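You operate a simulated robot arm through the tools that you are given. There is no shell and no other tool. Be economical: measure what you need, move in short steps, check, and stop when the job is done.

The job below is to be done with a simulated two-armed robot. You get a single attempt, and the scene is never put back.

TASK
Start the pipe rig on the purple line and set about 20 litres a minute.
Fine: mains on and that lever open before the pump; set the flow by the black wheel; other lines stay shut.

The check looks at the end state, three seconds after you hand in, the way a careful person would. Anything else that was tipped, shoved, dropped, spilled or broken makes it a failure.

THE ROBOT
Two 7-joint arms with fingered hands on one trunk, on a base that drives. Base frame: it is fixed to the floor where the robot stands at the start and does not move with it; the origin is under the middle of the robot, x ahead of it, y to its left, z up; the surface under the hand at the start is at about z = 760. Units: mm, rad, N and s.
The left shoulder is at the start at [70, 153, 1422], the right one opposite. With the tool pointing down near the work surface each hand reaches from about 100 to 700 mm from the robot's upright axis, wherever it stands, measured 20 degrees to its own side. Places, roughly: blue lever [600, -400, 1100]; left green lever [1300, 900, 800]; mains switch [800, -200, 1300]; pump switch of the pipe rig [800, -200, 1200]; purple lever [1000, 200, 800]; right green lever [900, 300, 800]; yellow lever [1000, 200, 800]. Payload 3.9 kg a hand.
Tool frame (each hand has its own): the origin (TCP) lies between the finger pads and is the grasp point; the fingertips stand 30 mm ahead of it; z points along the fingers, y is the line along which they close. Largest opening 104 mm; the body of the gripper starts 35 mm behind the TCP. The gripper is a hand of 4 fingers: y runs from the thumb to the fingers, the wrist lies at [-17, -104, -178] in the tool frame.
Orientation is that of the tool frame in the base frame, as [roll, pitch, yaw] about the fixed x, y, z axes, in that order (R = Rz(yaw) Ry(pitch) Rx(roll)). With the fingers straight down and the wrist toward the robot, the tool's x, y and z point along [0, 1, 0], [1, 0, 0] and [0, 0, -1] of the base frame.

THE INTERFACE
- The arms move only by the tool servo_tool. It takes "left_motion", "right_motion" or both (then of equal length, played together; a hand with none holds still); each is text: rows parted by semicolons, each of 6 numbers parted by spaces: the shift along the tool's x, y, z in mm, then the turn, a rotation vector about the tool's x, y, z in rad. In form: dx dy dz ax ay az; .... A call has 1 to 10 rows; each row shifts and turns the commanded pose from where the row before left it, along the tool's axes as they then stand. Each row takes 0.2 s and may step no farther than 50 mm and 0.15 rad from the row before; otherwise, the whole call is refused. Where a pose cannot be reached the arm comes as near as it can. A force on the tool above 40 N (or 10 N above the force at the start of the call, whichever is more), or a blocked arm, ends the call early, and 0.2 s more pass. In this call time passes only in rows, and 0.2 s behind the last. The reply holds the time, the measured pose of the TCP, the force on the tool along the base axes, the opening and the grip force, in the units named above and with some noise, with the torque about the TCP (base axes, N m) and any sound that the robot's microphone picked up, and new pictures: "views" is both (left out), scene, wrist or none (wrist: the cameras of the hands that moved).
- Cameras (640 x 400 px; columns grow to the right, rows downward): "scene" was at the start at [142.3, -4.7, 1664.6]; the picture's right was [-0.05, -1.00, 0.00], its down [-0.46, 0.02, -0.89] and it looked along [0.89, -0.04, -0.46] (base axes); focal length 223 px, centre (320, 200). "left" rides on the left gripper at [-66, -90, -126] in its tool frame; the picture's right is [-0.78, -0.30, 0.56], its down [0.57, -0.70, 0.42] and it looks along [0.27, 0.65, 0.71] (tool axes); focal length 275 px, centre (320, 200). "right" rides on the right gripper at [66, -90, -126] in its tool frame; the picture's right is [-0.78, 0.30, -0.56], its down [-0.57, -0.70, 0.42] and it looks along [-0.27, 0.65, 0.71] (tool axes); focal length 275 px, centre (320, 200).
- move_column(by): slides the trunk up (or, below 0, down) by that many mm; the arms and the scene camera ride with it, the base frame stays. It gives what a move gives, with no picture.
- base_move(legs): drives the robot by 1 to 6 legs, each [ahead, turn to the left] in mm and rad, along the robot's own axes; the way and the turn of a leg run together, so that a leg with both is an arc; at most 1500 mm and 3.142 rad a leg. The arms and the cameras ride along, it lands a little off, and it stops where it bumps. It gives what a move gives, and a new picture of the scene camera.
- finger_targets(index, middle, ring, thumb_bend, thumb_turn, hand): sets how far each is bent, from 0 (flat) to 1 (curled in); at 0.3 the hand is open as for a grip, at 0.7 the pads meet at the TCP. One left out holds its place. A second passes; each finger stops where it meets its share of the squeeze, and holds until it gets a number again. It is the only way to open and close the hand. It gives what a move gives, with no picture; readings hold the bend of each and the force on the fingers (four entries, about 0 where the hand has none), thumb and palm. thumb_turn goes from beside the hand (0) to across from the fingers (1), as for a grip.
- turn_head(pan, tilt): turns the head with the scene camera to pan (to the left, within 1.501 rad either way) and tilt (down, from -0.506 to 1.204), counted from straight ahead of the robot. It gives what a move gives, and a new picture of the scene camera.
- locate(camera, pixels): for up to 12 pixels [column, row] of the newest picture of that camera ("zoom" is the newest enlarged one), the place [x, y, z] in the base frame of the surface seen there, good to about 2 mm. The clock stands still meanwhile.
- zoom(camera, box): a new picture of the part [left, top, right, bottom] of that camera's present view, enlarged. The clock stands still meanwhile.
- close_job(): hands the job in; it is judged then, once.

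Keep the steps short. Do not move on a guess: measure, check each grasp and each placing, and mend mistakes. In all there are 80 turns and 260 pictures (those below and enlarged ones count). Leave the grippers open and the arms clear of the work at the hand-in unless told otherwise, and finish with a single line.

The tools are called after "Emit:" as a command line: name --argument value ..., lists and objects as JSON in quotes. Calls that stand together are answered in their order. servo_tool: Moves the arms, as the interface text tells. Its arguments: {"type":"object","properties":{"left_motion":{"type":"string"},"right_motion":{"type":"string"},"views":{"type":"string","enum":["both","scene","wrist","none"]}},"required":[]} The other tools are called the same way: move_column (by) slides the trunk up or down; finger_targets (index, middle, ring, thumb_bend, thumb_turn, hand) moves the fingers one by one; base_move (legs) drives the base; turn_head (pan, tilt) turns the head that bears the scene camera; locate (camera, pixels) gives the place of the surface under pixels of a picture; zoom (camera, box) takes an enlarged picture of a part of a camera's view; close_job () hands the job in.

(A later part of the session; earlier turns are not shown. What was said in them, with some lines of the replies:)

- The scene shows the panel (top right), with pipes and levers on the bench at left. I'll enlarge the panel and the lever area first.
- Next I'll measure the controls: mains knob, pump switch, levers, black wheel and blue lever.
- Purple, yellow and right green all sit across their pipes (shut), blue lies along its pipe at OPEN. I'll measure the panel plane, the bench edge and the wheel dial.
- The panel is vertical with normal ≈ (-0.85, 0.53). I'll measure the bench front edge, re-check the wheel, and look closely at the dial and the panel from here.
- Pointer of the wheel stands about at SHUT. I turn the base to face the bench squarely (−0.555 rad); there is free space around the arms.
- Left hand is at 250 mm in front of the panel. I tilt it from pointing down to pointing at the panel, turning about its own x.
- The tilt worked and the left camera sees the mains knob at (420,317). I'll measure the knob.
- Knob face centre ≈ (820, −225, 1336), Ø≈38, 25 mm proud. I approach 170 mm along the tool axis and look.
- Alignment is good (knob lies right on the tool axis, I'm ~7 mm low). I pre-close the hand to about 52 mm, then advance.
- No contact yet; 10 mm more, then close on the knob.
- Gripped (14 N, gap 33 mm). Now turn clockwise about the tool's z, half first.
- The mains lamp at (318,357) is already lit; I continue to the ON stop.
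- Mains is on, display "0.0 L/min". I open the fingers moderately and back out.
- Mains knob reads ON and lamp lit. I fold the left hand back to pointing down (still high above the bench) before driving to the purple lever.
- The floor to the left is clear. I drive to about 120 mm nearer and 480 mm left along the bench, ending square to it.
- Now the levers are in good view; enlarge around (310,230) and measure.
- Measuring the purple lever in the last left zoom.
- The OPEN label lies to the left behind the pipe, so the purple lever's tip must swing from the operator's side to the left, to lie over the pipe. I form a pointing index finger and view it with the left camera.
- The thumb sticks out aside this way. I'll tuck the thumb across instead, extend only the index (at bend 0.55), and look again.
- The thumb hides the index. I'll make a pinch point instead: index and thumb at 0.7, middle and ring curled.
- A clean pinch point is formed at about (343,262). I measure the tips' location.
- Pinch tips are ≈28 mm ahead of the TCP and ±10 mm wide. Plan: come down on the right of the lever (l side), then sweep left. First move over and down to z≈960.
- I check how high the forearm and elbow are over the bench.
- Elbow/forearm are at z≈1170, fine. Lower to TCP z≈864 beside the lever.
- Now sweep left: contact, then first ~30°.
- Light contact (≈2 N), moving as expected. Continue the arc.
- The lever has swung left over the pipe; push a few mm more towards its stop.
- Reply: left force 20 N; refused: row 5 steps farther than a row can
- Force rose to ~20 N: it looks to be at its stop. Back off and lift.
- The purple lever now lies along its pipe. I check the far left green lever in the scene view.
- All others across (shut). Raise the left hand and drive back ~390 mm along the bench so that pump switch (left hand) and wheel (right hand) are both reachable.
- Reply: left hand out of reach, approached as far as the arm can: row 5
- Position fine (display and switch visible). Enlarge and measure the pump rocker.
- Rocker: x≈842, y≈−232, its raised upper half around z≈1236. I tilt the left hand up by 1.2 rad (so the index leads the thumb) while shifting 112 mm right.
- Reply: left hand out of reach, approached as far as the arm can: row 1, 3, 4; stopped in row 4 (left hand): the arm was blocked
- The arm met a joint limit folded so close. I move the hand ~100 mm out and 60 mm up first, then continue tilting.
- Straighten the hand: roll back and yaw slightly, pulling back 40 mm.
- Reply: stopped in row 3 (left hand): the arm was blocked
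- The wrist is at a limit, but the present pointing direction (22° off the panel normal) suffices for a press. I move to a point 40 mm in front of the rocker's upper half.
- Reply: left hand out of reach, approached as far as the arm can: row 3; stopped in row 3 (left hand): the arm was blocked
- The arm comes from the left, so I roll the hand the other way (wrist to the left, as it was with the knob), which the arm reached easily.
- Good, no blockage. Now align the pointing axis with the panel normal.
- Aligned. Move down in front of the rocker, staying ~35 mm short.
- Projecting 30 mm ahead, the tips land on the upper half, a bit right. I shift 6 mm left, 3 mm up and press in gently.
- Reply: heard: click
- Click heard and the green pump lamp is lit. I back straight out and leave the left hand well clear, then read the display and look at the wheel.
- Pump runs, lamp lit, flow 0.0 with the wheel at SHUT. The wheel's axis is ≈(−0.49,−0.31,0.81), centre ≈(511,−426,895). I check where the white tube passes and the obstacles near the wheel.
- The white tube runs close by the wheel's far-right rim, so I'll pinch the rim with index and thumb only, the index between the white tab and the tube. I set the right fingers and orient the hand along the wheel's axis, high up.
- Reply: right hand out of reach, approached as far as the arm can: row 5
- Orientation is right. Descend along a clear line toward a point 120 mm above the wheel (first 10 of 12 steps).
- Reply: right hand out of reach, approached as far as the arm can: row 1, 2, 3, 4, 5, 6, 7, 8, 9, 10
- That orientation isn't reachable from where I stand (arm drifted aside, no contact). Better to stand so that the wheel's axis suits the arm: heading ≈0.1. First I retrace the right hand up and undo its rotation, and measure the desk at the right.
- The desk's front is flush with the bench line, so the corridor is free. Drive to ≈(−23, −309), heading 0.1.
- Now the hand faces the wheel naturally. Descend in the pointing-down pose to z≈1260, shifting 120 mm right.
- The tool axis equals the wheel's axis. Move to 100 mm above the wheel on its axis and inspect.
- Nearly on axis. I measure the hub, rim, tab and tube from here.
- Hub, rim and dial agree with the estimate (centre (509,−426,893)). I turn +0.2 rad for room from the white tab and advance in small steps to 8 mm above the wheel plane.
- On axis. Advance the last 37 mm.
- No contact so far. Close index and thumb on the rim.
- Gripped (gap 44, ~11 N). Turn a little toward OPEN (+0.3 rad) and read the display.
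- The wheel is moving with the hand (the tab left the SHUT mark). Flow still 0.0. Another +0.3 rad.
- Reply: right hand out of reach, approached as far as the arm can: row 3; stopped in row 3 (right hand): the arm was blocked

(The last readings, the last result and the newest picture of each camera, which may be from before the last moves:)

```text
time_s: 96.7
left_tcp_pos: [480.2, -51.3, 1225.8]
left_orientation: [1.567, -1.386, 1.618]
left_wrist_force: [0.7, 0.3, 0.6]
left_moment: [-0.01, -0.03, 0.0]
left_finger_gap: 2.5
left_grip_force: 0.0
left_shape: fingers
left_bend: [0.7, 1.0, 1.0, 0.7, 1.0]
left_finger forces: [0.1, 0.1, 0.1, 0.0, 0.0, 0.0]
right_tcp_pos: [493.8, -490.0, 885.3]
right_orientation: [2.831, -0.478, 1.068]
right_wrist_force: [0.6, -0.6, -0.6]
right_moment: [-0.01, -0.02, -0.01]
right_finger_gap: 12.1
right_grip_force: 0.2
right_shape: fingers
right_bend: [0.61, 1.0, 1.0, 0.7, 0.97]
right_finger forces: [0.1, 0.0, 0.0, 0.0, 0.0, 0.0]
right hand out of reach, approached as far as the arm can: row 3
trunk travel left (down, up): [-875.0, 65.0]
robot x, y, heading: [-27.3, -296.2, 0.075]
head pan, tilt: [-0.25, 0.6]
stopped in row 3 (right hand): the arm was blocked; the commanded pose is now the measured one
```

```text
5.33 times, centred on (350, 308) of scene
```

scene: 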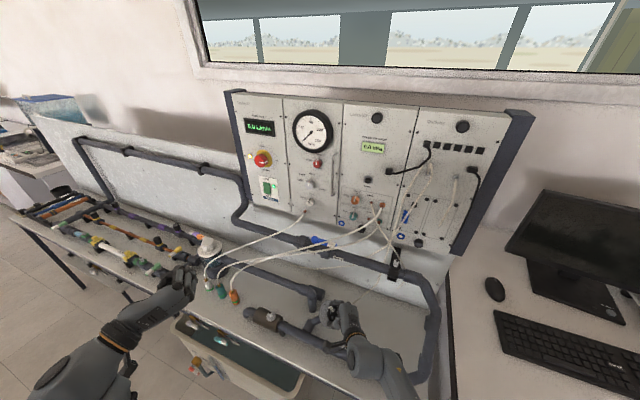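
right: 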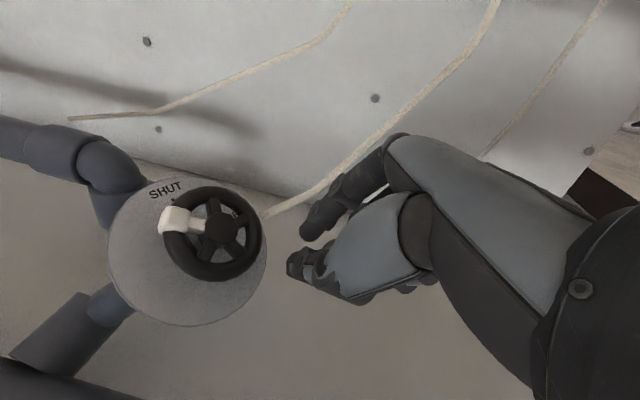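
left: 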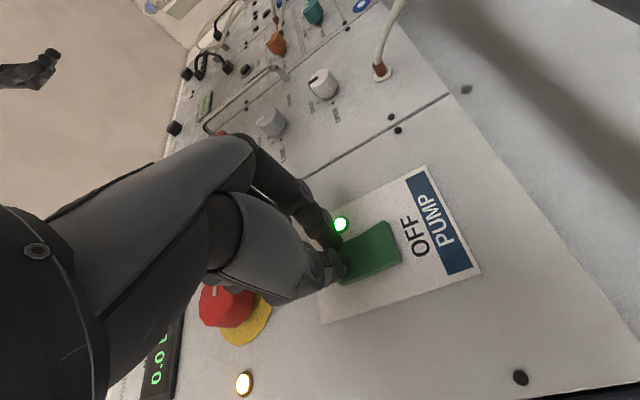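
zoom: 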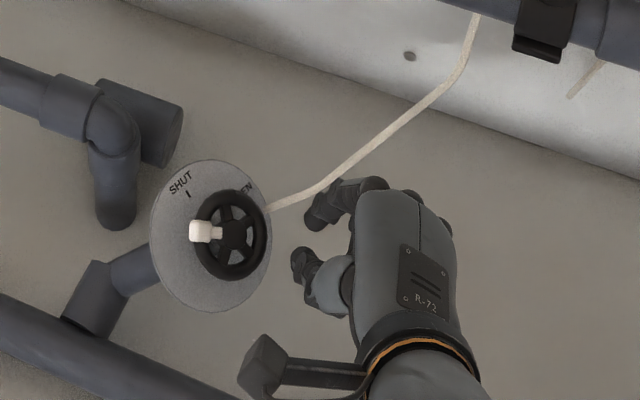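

Surprise: the arm reached a limit, slipped off and nudged the wheel counter-clockwise; the display now shows 9.1 L/min, so the wheel opens counter-clockwise. Tube and dial look unchanged. I back the hand away (towards me, then up).

Emit:
servo_tool --right_motion "1 -24 -7 0 0 0; 5 -16 -40 0 0 0; 5 -16 -40 0 0 0; 0 0 -30 0 0 0" --views "both"

Emit:
zoom --camera "scene" --box '[230, 90, 400, 180]'

Emit:
zoom --camera "scene" --box '[290, 270, 410, 345]'

Emit:
locate --camera "zoom" --pixels '[[195, 232], [205, 228], [232, 232], [225, 275], [262, 225], [280, 205], [320, 185], [375, 148]]'

```text
time_s: 97.6
left_tcp_pos: [480.1, -54.5, 1227.7]
left_orientation: [1.549, -1.391, 1.634]
left_wrist_force: [-0.3, 0.1, -0.5]
left_moment: [-0.01, -0.01, 0.04]
left_finger_gap: 2.6
left_grip_force: 0.2
left_shape: fingers
left_bend: [0.7, 1.0, 1.0, 0.7, 1.0]
left_finger forces: [0.0, 0.0, 0.0, 0.0, 0.1, 0.0]
right_tcp_pos: [401.1, -503.0, 961.1]
right_orientation: [2.778, -0.383, 1.183]
right_wrist_force: [0.2, -0.8, 0.2]
right_moment: [0.03, -0.01, 0.01]
right_finger_gap: 12.2
right_grip_force: 0.0
right_shape: fingers
right_bend: [0.61, 1.0, 1.0, 0.7, 0.97]
right_finger forces: [0.0, 0.1, 0.1, 0.0, 0.1, 0.1]
right hand out of reach, approached as far as the arm can: row 3
trunk travel left (down, up): [-875.0, 65.0]
robot x, y, heading: [-22.9, -299.9, 0.076]
head pan, tilt: [-0.25, 0.6]
stopped in row 4 (right hand): the arm was blocked; the commanded pose is now the measured one
```

scene: 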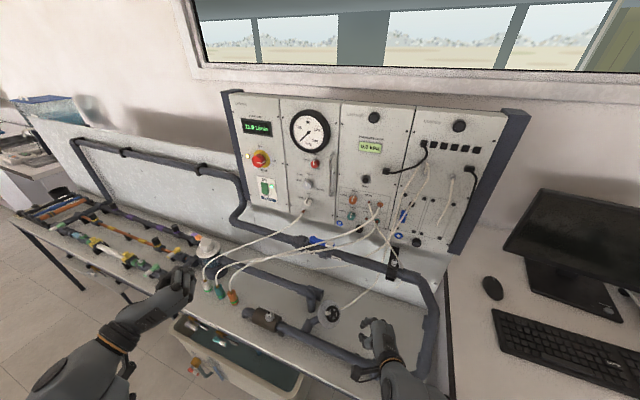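
right: 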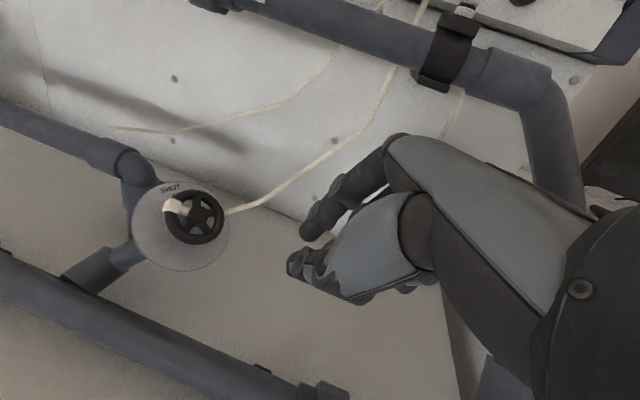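

```text
3.76 times, centred on (315, 135) of scene
```

zoom: 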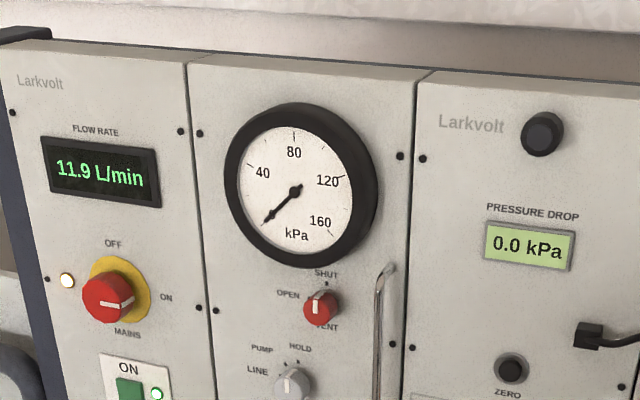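

```text
5.33 times, centred on (350, 308) of scene
```

zoom: 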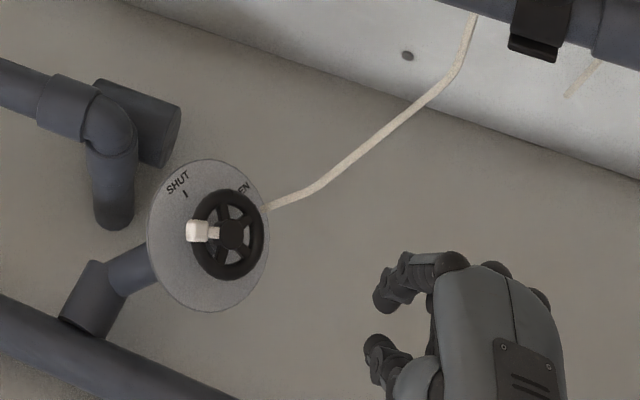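

```text
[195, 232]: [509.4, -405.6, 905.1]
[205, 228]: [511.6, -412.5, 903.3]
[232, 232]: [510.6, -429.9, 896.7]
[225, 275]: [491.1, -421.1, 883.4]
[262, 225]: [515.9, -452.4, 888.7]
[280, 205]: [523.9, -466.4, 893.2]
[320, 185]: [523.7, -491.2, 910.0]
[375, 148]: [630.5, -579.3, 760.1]
```

Flow is settling upwards (11.9 now) — the reading lags. The white tab has turned about −33° from SHUT. I open the right index/thumb, rotate the hand back to its earlier reachable orientation, and watch the reading.

Emit:
finger_targets --hand "right" --index 0.3 --thumb_bend 0.35

Emit:
servo_tool --right_motion "0 0 0 -0.006 0.029 -0.117; 0 0 0 -0.006 0.029 -0.117; 0 0 0 -0.006 0.029 -0.117; 0 0 0 -0.006 0.029 -0.117; 0 0 0 -0.006 0.029 -0.117" --views "none"

Emit:
zoom --camera "scene" --box '[230, 90, 400, 180]'

```text
time_s: 98.6
left_tcp_pos: [480.9, -53.3, 1226.4]
left_orientation: [1.551, -1.389, 1.632]
left_wrist_force: [0.0, -0.5, 0.3]
left_moment: [-0.01, -0.02, -0.03]
left_finger_gap: 2.3
left_grip_force: 0.0
left_shape: fingers
left_bend: [0.7, 1.0, 1.0, 0.7, 1.0]
left_finger forces: [0.0, 0.1, 0.0, 0.0, 0.0, 0.0]
right_tcp_pos: [401.7, -501.6, 962.3]
right_orientation: [2.778, -0.383, 1.183]
right_wrist_force: [0.4, 0.6, 0.7]
right_moment: [-0.03, 0.0, 0.0]
right_finger_gap: 97.8
right_grip_force: 0.1
right_shape: fingers
right_bend: [0.3, 1.0, 1.0, 0.35, 0.97]
right_finger forces: [0.1, 0.0, 0.0, 0.0, 0.0, 0.0]
trunk travel left (down, up): [-875.0, 65.0]
robot x, y, heading: [-22.0, -300.1, 0.074]
head pan, tilt: [-0.25, 0.6]
```

```text
time_s: 99.8
left_tcp_pos: [481.6, -55.6, 1226.9]
left_orientation: [1.563, -1.391, 1.621]
left_wrist_force: [-0.5, -0.4, 0.5]
left_moment: [0.02, -0.01, 0.0]
left_finger_gap: 2.3
left_grip_force: 0.0
left_shape: fingers
left_bend: [0.7, 1.0, 1.0, 0.7, 1.0]
left_finger forces: [0.0, 0.0, 0.0, 0.0, 0.0, 0.0]
right_tcp_pos: [403.1, -503.9, 961.1]
right_orientation: [2.554, -0.24, 1.797]
right_wrist_force: [-0.6, 0.5, 0.2]
right_moment: [0.01, -0.01, 0.01]
right_finger_gap: 97.9
right_grip_force: 0.0
right_shape: fingers
right_bend: [0.3, 1.0, 1.0, 0.35, 0.97]
right_finger forces: [0.0, 0.0, 0.0, 0.0, 0.0, 0.0]
trunk travel left (down, up): [-875.0, 65.0]
robot x, y, heading: [-25.1, -299.8, 0.076]
head pan, tilt: [-0.25, 0.6]
```

```text
3.76 times, centred on (315, 135) of scene
```

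zoom: 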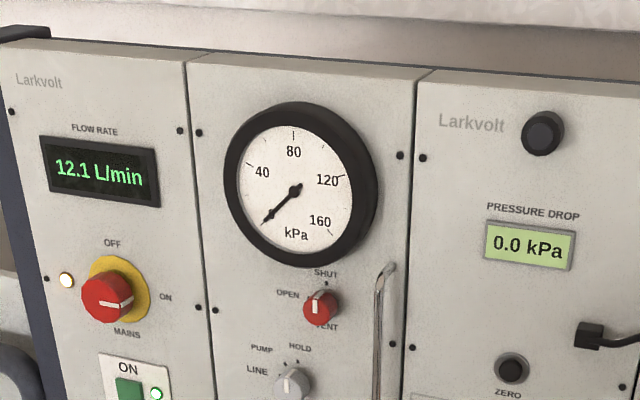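

Settled at 12.1 L/min. Go again to the axis point 100 mm above the wheel, turned +0.25 rad for a counter-clockwise stroke, and advance 50.

Emit:
servo_tool --right_motion "17.2 28.7 16 0 0 0; 17.2 28.7 16 0 0 0; 0 0 0 0 0 0.125; 0 0 0 0 0 0.125; 0 0 30 0 0 0; 0 0 20 0 0 0" --views "wrist"

Emit:
zoom --camera "right" --box '[200, 180, 440, 330]'

```text
time_s: 101.2
left_tcp_pos: [482.3, -54.6, 1226.1]
left_orientation: [1.572, -1.39, 1.612]
left_wrist_force: [-0.7, -0.6, -0.5]
left_moment: [0.02, -0.01, 0.02]
left_finger_gap: 2.5
left_grip_force: 0.1
left_shape: fingers
left_bend: [0.7, 1.0, 1.0, 0.7, 1.0]
left_finger forces: [0.0, 0.0, 0.0, 0.0, 0.1, 0.1]
right_tcp_pos: [483.8, -440.8, 934.9]
right_orientation: [2.622, -0.371, 1.575]
right_wrist_force: [0.4, 0.3, 0.1]
right_moment: [0.01, 0.01, -0.02]
right_finger_gap: 98.0
right_grip_force: 0.0
right_shape: fingers
right_bend: [0.3, 1.0, 1.0, 0.35, 0.97]
right_finger forces: [0.0, 0.0, 0.1, 0.0, 0.0, 0.0]
trunk travel left (down, up): [-875.0, 65.0]
robot x, y, heading: [-25.5, -302.6, 0.079]
head pan, tilt: [-0.25, 0.6]
```

right: 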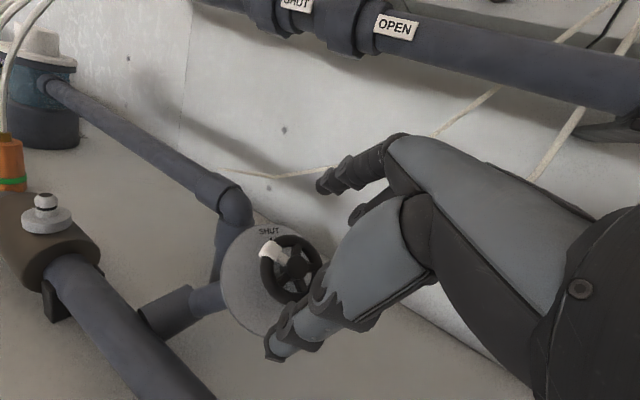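

```text
2.67 times, centred on (320, 255) of right
```

zoom: 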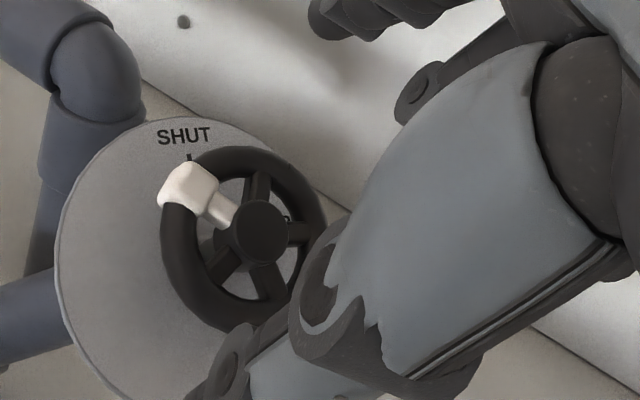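

On axis again. Advance 42 mm and close on the rim.

Emit:
servo_tool --right_motion "0 0 18 0 0 0; 0 0 14 0 0 0; 0 0 10 0 0 0" --views "none"

Emit:
finger_targets --hand "right" --index 0.7 --thumb_bend 0.7

Emit:
zoom --camera "right" --box '[200, 150, 440, 300]'

Emit:
zoom --camera "scene" --box '[230, 90, 400, 180]'

```text
time_s: 102.0
left_tcp_pos: [481.1, -54.0, 1227.3]
left_orientation: [1.551, -1.39, 1.632]
left_wrist_force: [0.5, -0.1, 0.2]
left_moment: [-0.01, -0.02, -0.01]
left_finger_gap: 2.5
left_grip_force: 0.0
left_shape: fingers
left_bend: [0.7, 1.0, 1.0, 0.7, 1.0]
left_finger forces: [0.1, 0.0, 0.0, 0.0, 0.0, 0.0]
right_tcp_pos: [504.3, -426.0, 901.0]
right_orientation: [2.619, -0.369, 1.575]
right_wrist_force: [-0.3, -0.6, 0.6]
right_moment: [0.02, 0.01, -0.01]
right_finger_gap: 98.0
right_grip_force: 0.1
right_shape: fingers
right_bend: [0.3, 1.0, 1.0, 0.35, 0.97]
right_finger forces: [0.1, 0.1, 0.0, 0.0, 0.1, 0.0]
trunk travel left (down, up): [-875.0, 65.0]
robot x, y, heading: [-23.0, -297.5, 0.077]
head pan, tilt: [-0.25, 0.6]
```

```text
time_s: 103.0
left_tcp_pos: [480.9, -53.5, 1226.2]
left_orientation: [1.559, -1.39, 1.625]
left_wrist_force: [0.2, 0.2, 0.6]
left_moment: [-0.02, -0.02, 0.03]
left_finger_gap: 2.3
left_grip_force: 0.2
left_shape: fingers
left_bend: [0.7, 1.0, 1.0, 0.7, 1.0]
left_finger forces: [0.0, 0.0, 0.0, 0.1, 0.0, 0.1]
right_tcp_pos: [504.3, -427.1, 900.1]
right_orientation: [2.621, -0.37, 1.573]
right_wrist_force: [0.4, 2.4, -4.5]
right_moment: [-0.01, 0.12, 0.06]
right_finger_gap: 43.2
right_grip_force: 10.6
right_shape: fingers
right_bend: [0.49, 1.0, 1.0, 0.59, 0.97]
right_finger forces: [9.6, 0.0, 0.0, 0.0, 11.8, 0.0]
trunk travel left (down, up): [-875.0, 65.0]
robot x, y, heading: [-27.6, -301.1, 0.077]
head pan, tilt: [-0.25, 0.6]
```

```text
2.67 times, centred on (320, 225) of right
```

zoom: 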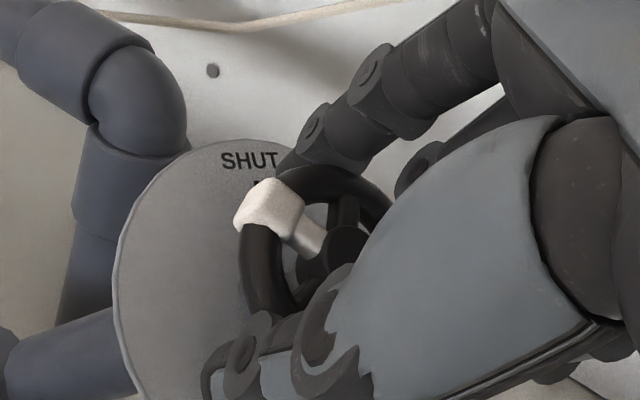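

```text
3.76 times, centred on (315, 135) of scene
```

zoom: 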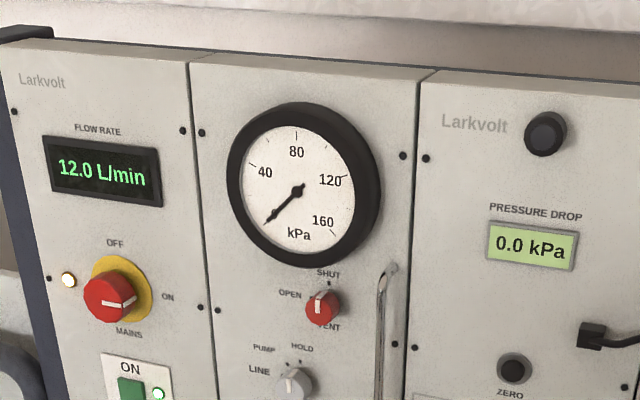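

Rim gripped again, flow 12.0. Turn counter-clockwise by 0.3 rad, then let it settle.

Emit:
servo_tool --right_motion "0 0 0 0 0 -0.1; 0 0 0 0 0 -0.1; 0 0 0 0 0 -0.1; 0 0 0 0 0 0; 0 0 0 0 0 0; 0 0 0 0 0 0; 0 0 0 0 0 0; 0 0 0 0 0 0" --views "wrist"

Emit:
zoom --camera "scene" --box '[230, 90, 400, 180]'

```text
time_s: 104.8
left_tcp_pos: [481.4, -54.0, 1226.9]
left_orientation: [1.559, -1.391, 1.626]
left_wrist_force: [-0.5, 0.2, 0.1]
left_moment: [-0.02, 0.02, -0.01]
left_finger_gap: 2.7
left_grip_force: 0.1
left_shape: fingers
left_bend: [0.7, 1.0, 1.0, 0.7, 1.0]
left_finger forces: [0.0, 0.0, 0.0, 0.0, 0.0, 0.0]
right_tcp_pos: [503.0, -427.9, 900.1]
right_orientation: [2.545, -0.211, 1.84]
right_wrist_force: [-4.7, -1.1, -6.6]
right_moment: [-0.04, 0.18, -0.03]
right_finger_gap: 43.2
right_grip_force: 11.1
right_shape: fingers
right_bend: [0.5, 1.0, 1.0, 0.59, 0.96]
right_finger forces: [7.1, 0.1, 0.0, 0.0, 14.7, 0.0]
trunk travel left (down, up): [-875.0, 65.0]
robot x, y, heading: [-27.2, -301.5, 0.075]
head pan, tilt: [-0.25, 0.6]
```

right: 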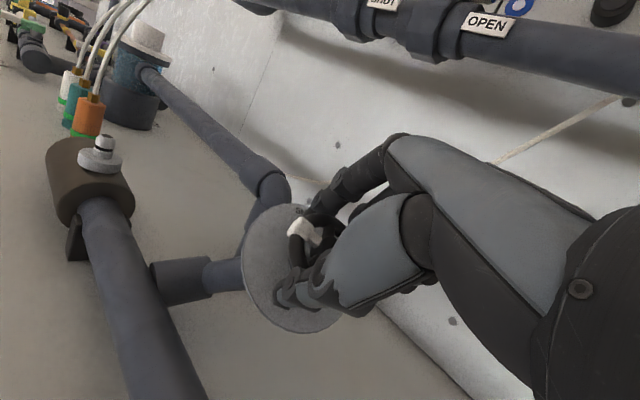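

```text
3.76 times, centred on (315, 135) of scene
```

zoom: 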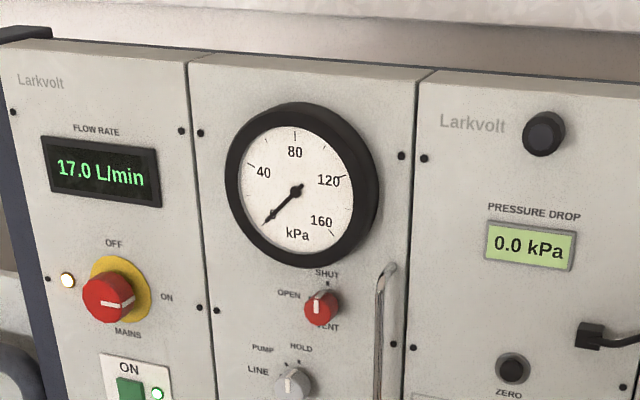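

17.0 and perhaps still settling; hold 2 s more and read again.

Emit:
servo_tool --right_motion "0 0 0 0 0 0; 0 0 0 0 0 0; 0 0 0 0 0 0; 0 0 0 0 0 0; 0 0 0 0 0 0; 0 0 0 0 0 0; 0 0 0 0 0 0; 0 0 0 0 0 0; 0 0 0 0 0 0; 0 0 0 0 0 0" --views "none"

Emit:
zoom --camera "scene" --box '[230, 90, 400, 180]'

```text
time_s: 107.0
left_tcp_pos: [481.5, -53.4, 1227.1]
left_orientation: [1.564, -1.392, 1.619]
left_wrist_force: [0.5, 0.4, -0.2]
left_moment: [0.03, -0.02, 0.01]
left_finger_gap: 2.5
left_grip_force: 0.0
left_shape: fingers
left_bend: [0.7, 1.0, 1.0, 0.7, 1.0]
left_finger forces: [0.0, 0.0, 0.1, 0.0, 0.0, 0.0]
right_tcp_pos: [503.6, -428.0, 899.1]
right_orientation: [2.545, -0.211, 1.839]
right_wrist_force: [-5.0, -1.2, -6.5]
right_moment: [-0.08, 0.19, 0.04]
right_finger_gap: 43.0
right_grip_force: 11.0
right_shape: fingers
right_bend: [0.5, 1.0, 1.0, 0.59, 0.96]
right_finger forces: [7.2, 0.0, 0.0, 0.1, 14.7, 0.1]
trunk travel left (down, up): [-875.0, 65.0]
robot x, y, heading: [-25.2, -300.5, 0.077]
head pan, tilt: [-0.25, 0.6]
```

```text
3.76 times, centred on (315, 135) of scene
```

zoom: 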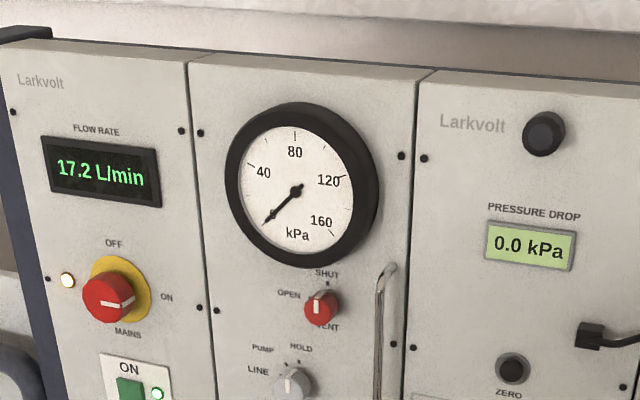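

Settled 17.2 (≈17 per rad). 0.16 rad more should give 20.

Emit:
servo_tool --right_motion "0 0 0 0 0 -0.08; 0 0 0 0 0 -0.08; 0 0 0 0 0 0; 0 0 0 0 0 0; 0 0 0 0 0 0; 0 0 0 0 0 0; 0 0 0 0 0 0; 0 0 0 0 0 0; 0 0 0 0 0 0; 0 0 0 0 0 0" --views "none"

Emit:
zoom --camera "scene" --box '[230, 90, 400, 180]'

```text
time_s: 109.2
left_tcp_pos: [480.3, -54.2, 1226.5]
left_orientation: [1.558, -1.392, 1.628]
left_wrist_force: [0.7, 0.0, 0.0]
left_moment: [0.01, -0.02, 0.03]
left_finger_gap: 2.6
left_grip_force: 0.1
left_shape: fingers
left_bend: [0.7, 1.0, 1.0, 0.7, 1.0]
left_finger forces: [0.1, 0.0, 0.0, 0.0, 0.0, 0.1]
right_tcp_pos: [503.3, -427.5, 900.1]
right_orientation: [2.522, -0.12, 1.973]
right_wrist_force: [-5.6, -1.0, -5.2]
right_moment: [-0.05, 0.18, -0.02]
right_finger_gap: 42.1
right_grip_force: 10.4
right_shape: fingers
right_bend: [0.51, 1.0, 1.0, 0.59, 0.95]
right_finger forces: [7.0, 0.1, 0.1, 0.0, 14.6, 0.0]
trunk travel left (down, up): [-875.0, 65.0]
robot x, y, heading: [-25.7, -300.4, 0.079]
head pan, tilt: [-0.25, 0.6]
```

```text
3.76 times, centred on (315, 135) of scene
```

zoom: 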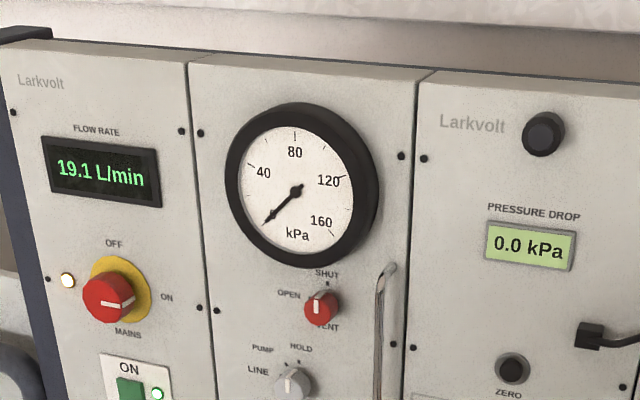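

19.1; turn 0.07 rad more and settle.

Emit:
servo_tool --right_motion "0 0 0 0 0 -0.07; 0 0 0 0 0 0; 0 0 0 0 0 0; 0 0 0 0 0 0; 0 0 0 0 0 0; 0 0 0 0 0 0; 0 0 0 0 0 0; 0 0 0 0 0 0; 0 0 0 0 0 0; 0 0 0 0 0 0" --views "none"

Emit:
zoom --camera "scene" --box '[230, 90, 400, 180]'

```text
time_s: 111.4
left_tcp_pos: [480.9, -53.2, 1226.7]
left_orientation: [1.55, -1.392, 1.634]
left_wrist_force: [0.3, -0.1, -0.3]
left_moment: [-0.04, 0.01, -0.01]
left_finger_gap: 2.6
left_grip_force: 0.1
left_shape: fingers
left_bend: [0.7, 1.0, 1.0, 0.7, 1.0]
left_finger forces: [0.0, 0.0, 0.0, 0.0, 0.0, 0.0]
right_tcp_pos: [502.8, -427.6, 899.8]
right_orientation: [2.517, -0.078, 2.029]
right_wrist_force: [-6.7, -1.7, -5.8]
right_moment: [-0.07, 0.22, 0.04]
right_finger_gap: 42.0
right_grip_force: 10.6
right_shape: fingers
right_bend: [0.51, 1.0, 1.0, 0.59, 0.95]
right_finger forces: [7.0, 0.1, 0.0, 0.1, 14.7, 0.1]
trunk travel left (down, up): [-875.0, 65.0]
robot x, y, heading: [-25.9, -303.3, 0.084]
head pan, tilt: [-0.25, 0.6]
```

```text
3.76 times, centred on (315, 135) of scene
```

zoom: 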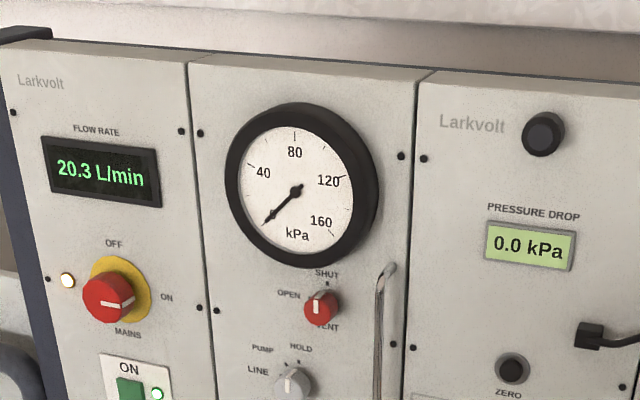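

20.3 L/min. Release the rim and withdraw straight along the axis.

Emit:
finger_targets --hand "right" --index 0.3 --thumb_bend 0.35

Emit:
servo_tool --right_motion "0 0 -20 0 0 0; 0 0 -30 0 0 0; 0 0 -40 0 0 0; 0 0 -40 0 0 0; 0 0 -40 0 0 0" --views "both"

Emit:
zoom --camera "scene" --box '[230, 90, 400, 180]'

```text
time_s: 112.4
left_tcp_pos: [481.4, -53.5, 1226.7]
left_orientation: [1.554, -1.39, 1.63]
left_wrist_force: [-0.2, -0.9, 0.9]
left_moment: [-0.01, 0.0, -0.01]
left_finger_gap: 2.4
left_grip_force: 0.2
left_shape: fingers
left_bend: [0.7, 1.0, 1.0, 0.7, 1.0]
left_finger forces: [0.0, 0.1, 0.0, 0.0, 0.1, 0.0]
right_tcp_pos: [503.6, -428.1, 900.3]
right_orientation: [2.515, -0.078, 2.032]
right_wrist_force: [0.0, -0.8, -0.3]
right_moment: [0.0, 0.02, 0.02]
right_finger_gap: 98.0
right_grip_force: 0.1
right_shape: fingers
right_bend: [0.3, 1.0, 1.0, 0.35, 0.97]
right_finger forces: [0.0, 0.0, 0.1, 0.0, 0.0, 0.0]
trunk travel left (down, up): [-875.0, 65.0]
robot x, y, heading: [-30.0, -299.1, 0.076]
head pan, tilt: [-0.25, 0.6]
```

```text
time_s: 113.6
left_tcp_pos: [480.4, -54.0, 1228.1]
left_orientation: [1.552, -1.391, 1.633]
left_wrist_force: [-0.7, 0.1, -0.6]
left_moment: [0.03, -0.01, -0.01]
left_finger_gap: 2.8
left_grip_force: 0.2
left_shape: fingers
left_bend: [0.7, 1.0, 1.0, 0.7, 1.0]
left_finger forces: [0.0, 0.0, 0.0, 0.0, 0.0, 0.0]
right_tcp_pos: [418.5, -479.6, 1037.2]
right_orientation: [2.517, -0.078, 2.03]
right_wrist_force: [0.4, -0.1, 0.2]
right_moment: [0.0, 0.01, -0.01]
right_finger_gap: 98.3
right_grip_force: 0.1
right_shape: fingers
right_bend: [0.3, 1.0, 1.0, 0.35, 0.97]
right_finger forces: [0.0, 0.0, 0.1, 0.0, 0.0, 0.1]
trunk travel left (down, up): [-875.0, 65.0]
robot x, y, heading: [-25.9, -299.6, 0.081]
head pan, tilt: [-0.25, 0.6]
```

scene: 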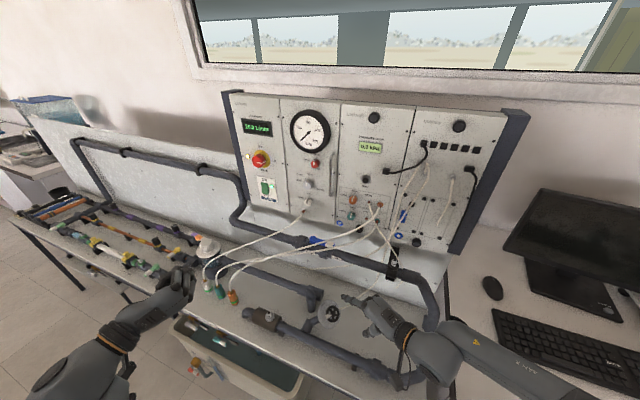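
right: 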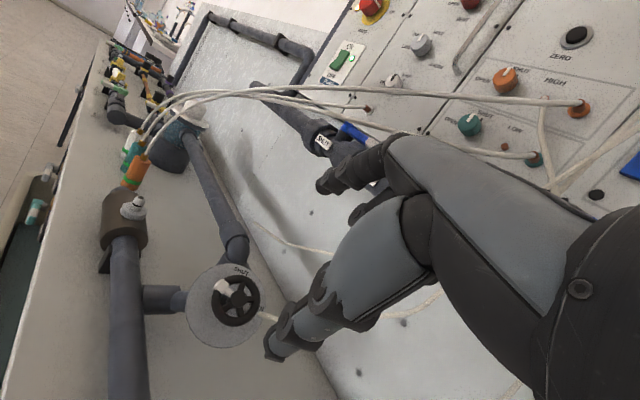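

```text
3.76 times, centred on (315, 135) of scene
```

zoom: 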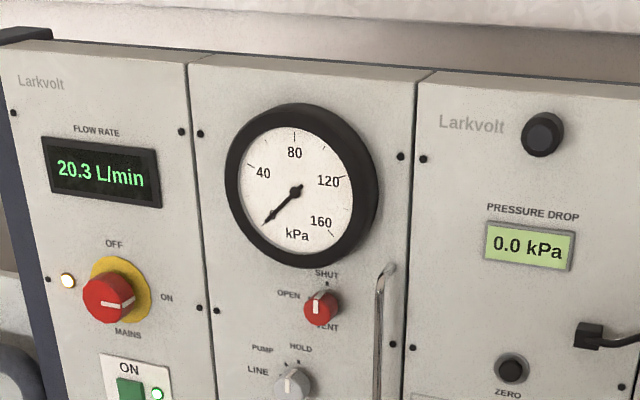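

Still 20.3. Pull the right hand further away, open both hands, and do a final check of levers.

Emit:
servo_tool --right_motion "0 0 -45 0 0 0; 0 0 -45 0 0 0; 0 -30 -30 0 0 0" --views "none"

Emit:
finger_targets --hand "right" --index 0.3 --middle 0.3 --ring 0.3 --thumb_bend 0.3

Emit:
finger_targets --hand "left" --index 0.3 --middle 0.3 --ring 0.3 --thumb_bend 0.3

Emit:
turn_head --pan -0.1 --tilt 0.6

Emit:
zoom --camera "scene" --box '[60, 170, 320, 330]'

Emit:
zoom --camera "scene" --box '[270, 80, 440, 230]'

```text
time_s: 114.4
left_tcp_pos: [479.5, -55.0, 1227.8]
left_orientation: [1.55, -1.388, 1.634]
left_wrist_force: [0.6, 0.5, -0.2]
left_moment: [-0.03, 0.0, -0.01]
left_finger_gap: 2.5
left_grip_force: 0.1
left_shape: fingers
left_bend: [0.7, 1.0, 1.0, 0.7, 1.0]
left_finger forces: [0.0, 0.0, 0.0, 0.0, 0.0, 0.0]
right_tcp_pos: [336.8, -527.9, 1118.1]
right_orientation: [2.516, -0.077, 2.03]
right_wrist_force: [0.2, -0.5, -0.1]
right_moment: [-0.01, 0.0, 0.0]
right_finger_gap: 98.2
right_grip_force: 0.1
right_shape: fingers
right_bend: [0.3, 1.0, 1.0, 0.35, 0.97]
right_finger forces: [0.1, 0.0, 0.1, 0.0, 0.0, 0.0]
trunk travel left (down, up): [-875.0, 65.0]
robot x, y, heading: [-25.3, -299.3, 0.082]
head pan, tilt: [-0.25, 0.6]
```

```text
time_s: 115.4
left_tcp_pos: [481.5, -54.4, 1226.7]
left_orientation: [1.559, -1.391, 1.625]
left_wrist_force: [-0.1, -0.9, 0.7]
left_moment: [0.0, -0.03, 0.0]
left_finger_gap: 2.5
left_grip_force: 0.1
left_shape: fingers
left_bend: [0.7, 1.0, 1.0, 0.7, 1.0]
left_finger forces: [0.0, 0.0, 0.1, 0.0, 0.0, 0.0]
right_tcp_pos: [338.2, -528.7, 1116.6]
right_orientation: [2.515, -0.077, 2.029]
right_wrist_force: [-0.1, 0.1, 0.3]
right_moment: [0.0, 0.0, 0.01]
right_finger_gap: 104.2
right_grip_force: 0.1
right_shape: fingers
right_bend: [0.3, 0.3, 0.3, 0.3, 0.97]
right_finger forces: [0.0, 0.0, 0.1, 0.0, 0.1, 0.0]
trunk travel left (down, up): [-875.0, 65.0]
robot x, y, heading: [-26.2, -301.8, 0.08]
head pan, tilt: [-0.25, 0.6]
```

```text
time_s: 116.4
left_tcp_pos: [481.3, -54.3, 1227.2]
left_orientation: [1.555, -1.391, 1.629]
left_wrist_force: [-0.2, 0.6, 0.5]
left_moment: [-0.02, 0.0, 0.0]
left_finger_gap: 104.1
left_grip_force: 0.0
left_shape: fingers
left_bend: [0.3, 0.3, 0.3, 0.3, 0.94]
left_finger forces: [0.1, 0.0, 0.0, 0.1, 0.1, 0.0]
right_tcp_pos: [338.6, -528.3, 1116.5]
right_orientation: [2.516, -0.077, 2.028]
right_wrist_force: [-0.2, -0.3, -0.3]
right_moment: [-0.02, 0.0, 0.03]
right_finger_gap: 104.3
right_grip_force: 0.0
right_shape: fingers
right_bend: [0.3, 0.3, 0.3, 0.3, 0.97]
right_finger forces: [0.0, 0.0, 0.0, 0.0, 0.1, 0.0]
trunk travel left (down, up): [-875.0, 65.0]
robot x, y, heading: [-26.7, -302.1, 0.077]
head pan, tilt: [-0.25, 0.6]
```

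```text
time_s: 117.1
left_tcp_pos: [481.0, -54.1, 1227.5]
left_orientation: [1.562, -1.389, 1.622]
left_wrist_force: [0.0, -0.2, -0.3]
left_moment: [-0.01, 0.01, -0.01]
left_finger_gap: 104.1
left_grip_force: 0.1
left_shape: fingers
left_bend: [0.3, 0.3, 0.3, 0.3, 0.94]
left_finger forces: [0.0, 0.0, 0.0, 0.0, 0.1, 0.0]
right_tcp_pos: [338.2, -527.4, 1116.1]
right_orientation: [2.517, -0.078, 2.03]
right_wrist_force: [0.1, -0.5, 0.5]
right_moment: [0.0, 0.02, 0.05]
right_finger_gap: 104.2
right_grip_force: 0.2
right_shape: fingers
right_bend: [0.3, 0.3, 0.3, 0.3, 0.97]
right_finger forces: [0.0, 0.0, 0.0, 0.0, 0.0, 0.0]
trunk travel left (down, up): [-875.0, 65.0]
robot x, y, heading: [-28.4, -301.1, 0.079]
head pan, tilt: [-0.099, 0.6]
```

scene: 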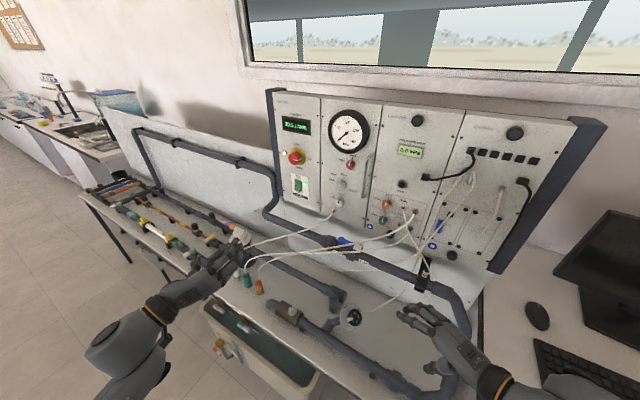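

```text
2.46 times, centred on (190, 250) of scene
```

zoom: 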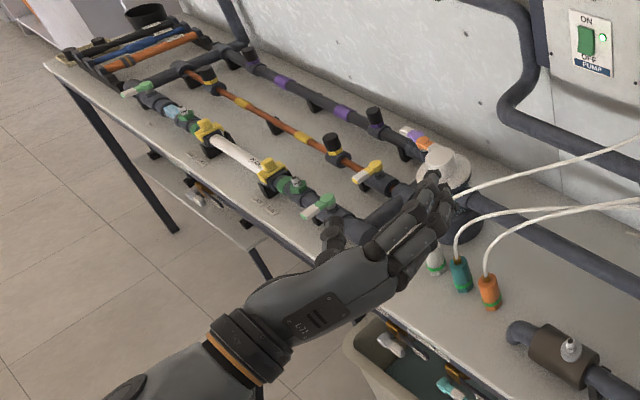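

```text
2.67 times, centred on (355, 155) of scene
```

zoom: 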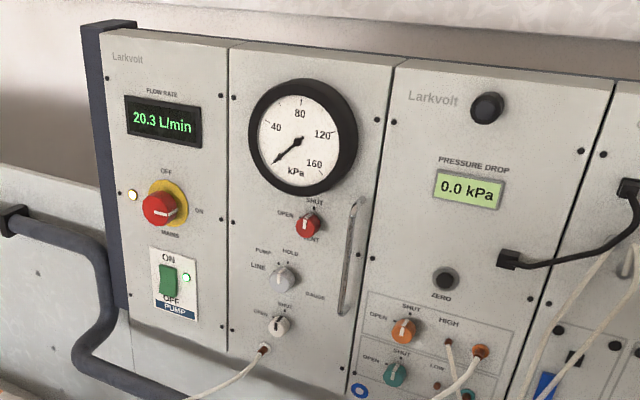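

Display steady at 20.3 L/min, mains and pump lamps on, purple lever along its pipe, the others across; both hands are open and clear. Handing in.

Emit:
close_job

```text
The job is handed in.
```

The pipe rig is running on the purple line at a steady 20.3 L/min: mains on, purple lever open, then pump on, flow set with the black wheel; the other lines stayed shut, though the right hand slipped off the wheel once while setting it, with nothing else seen to move.
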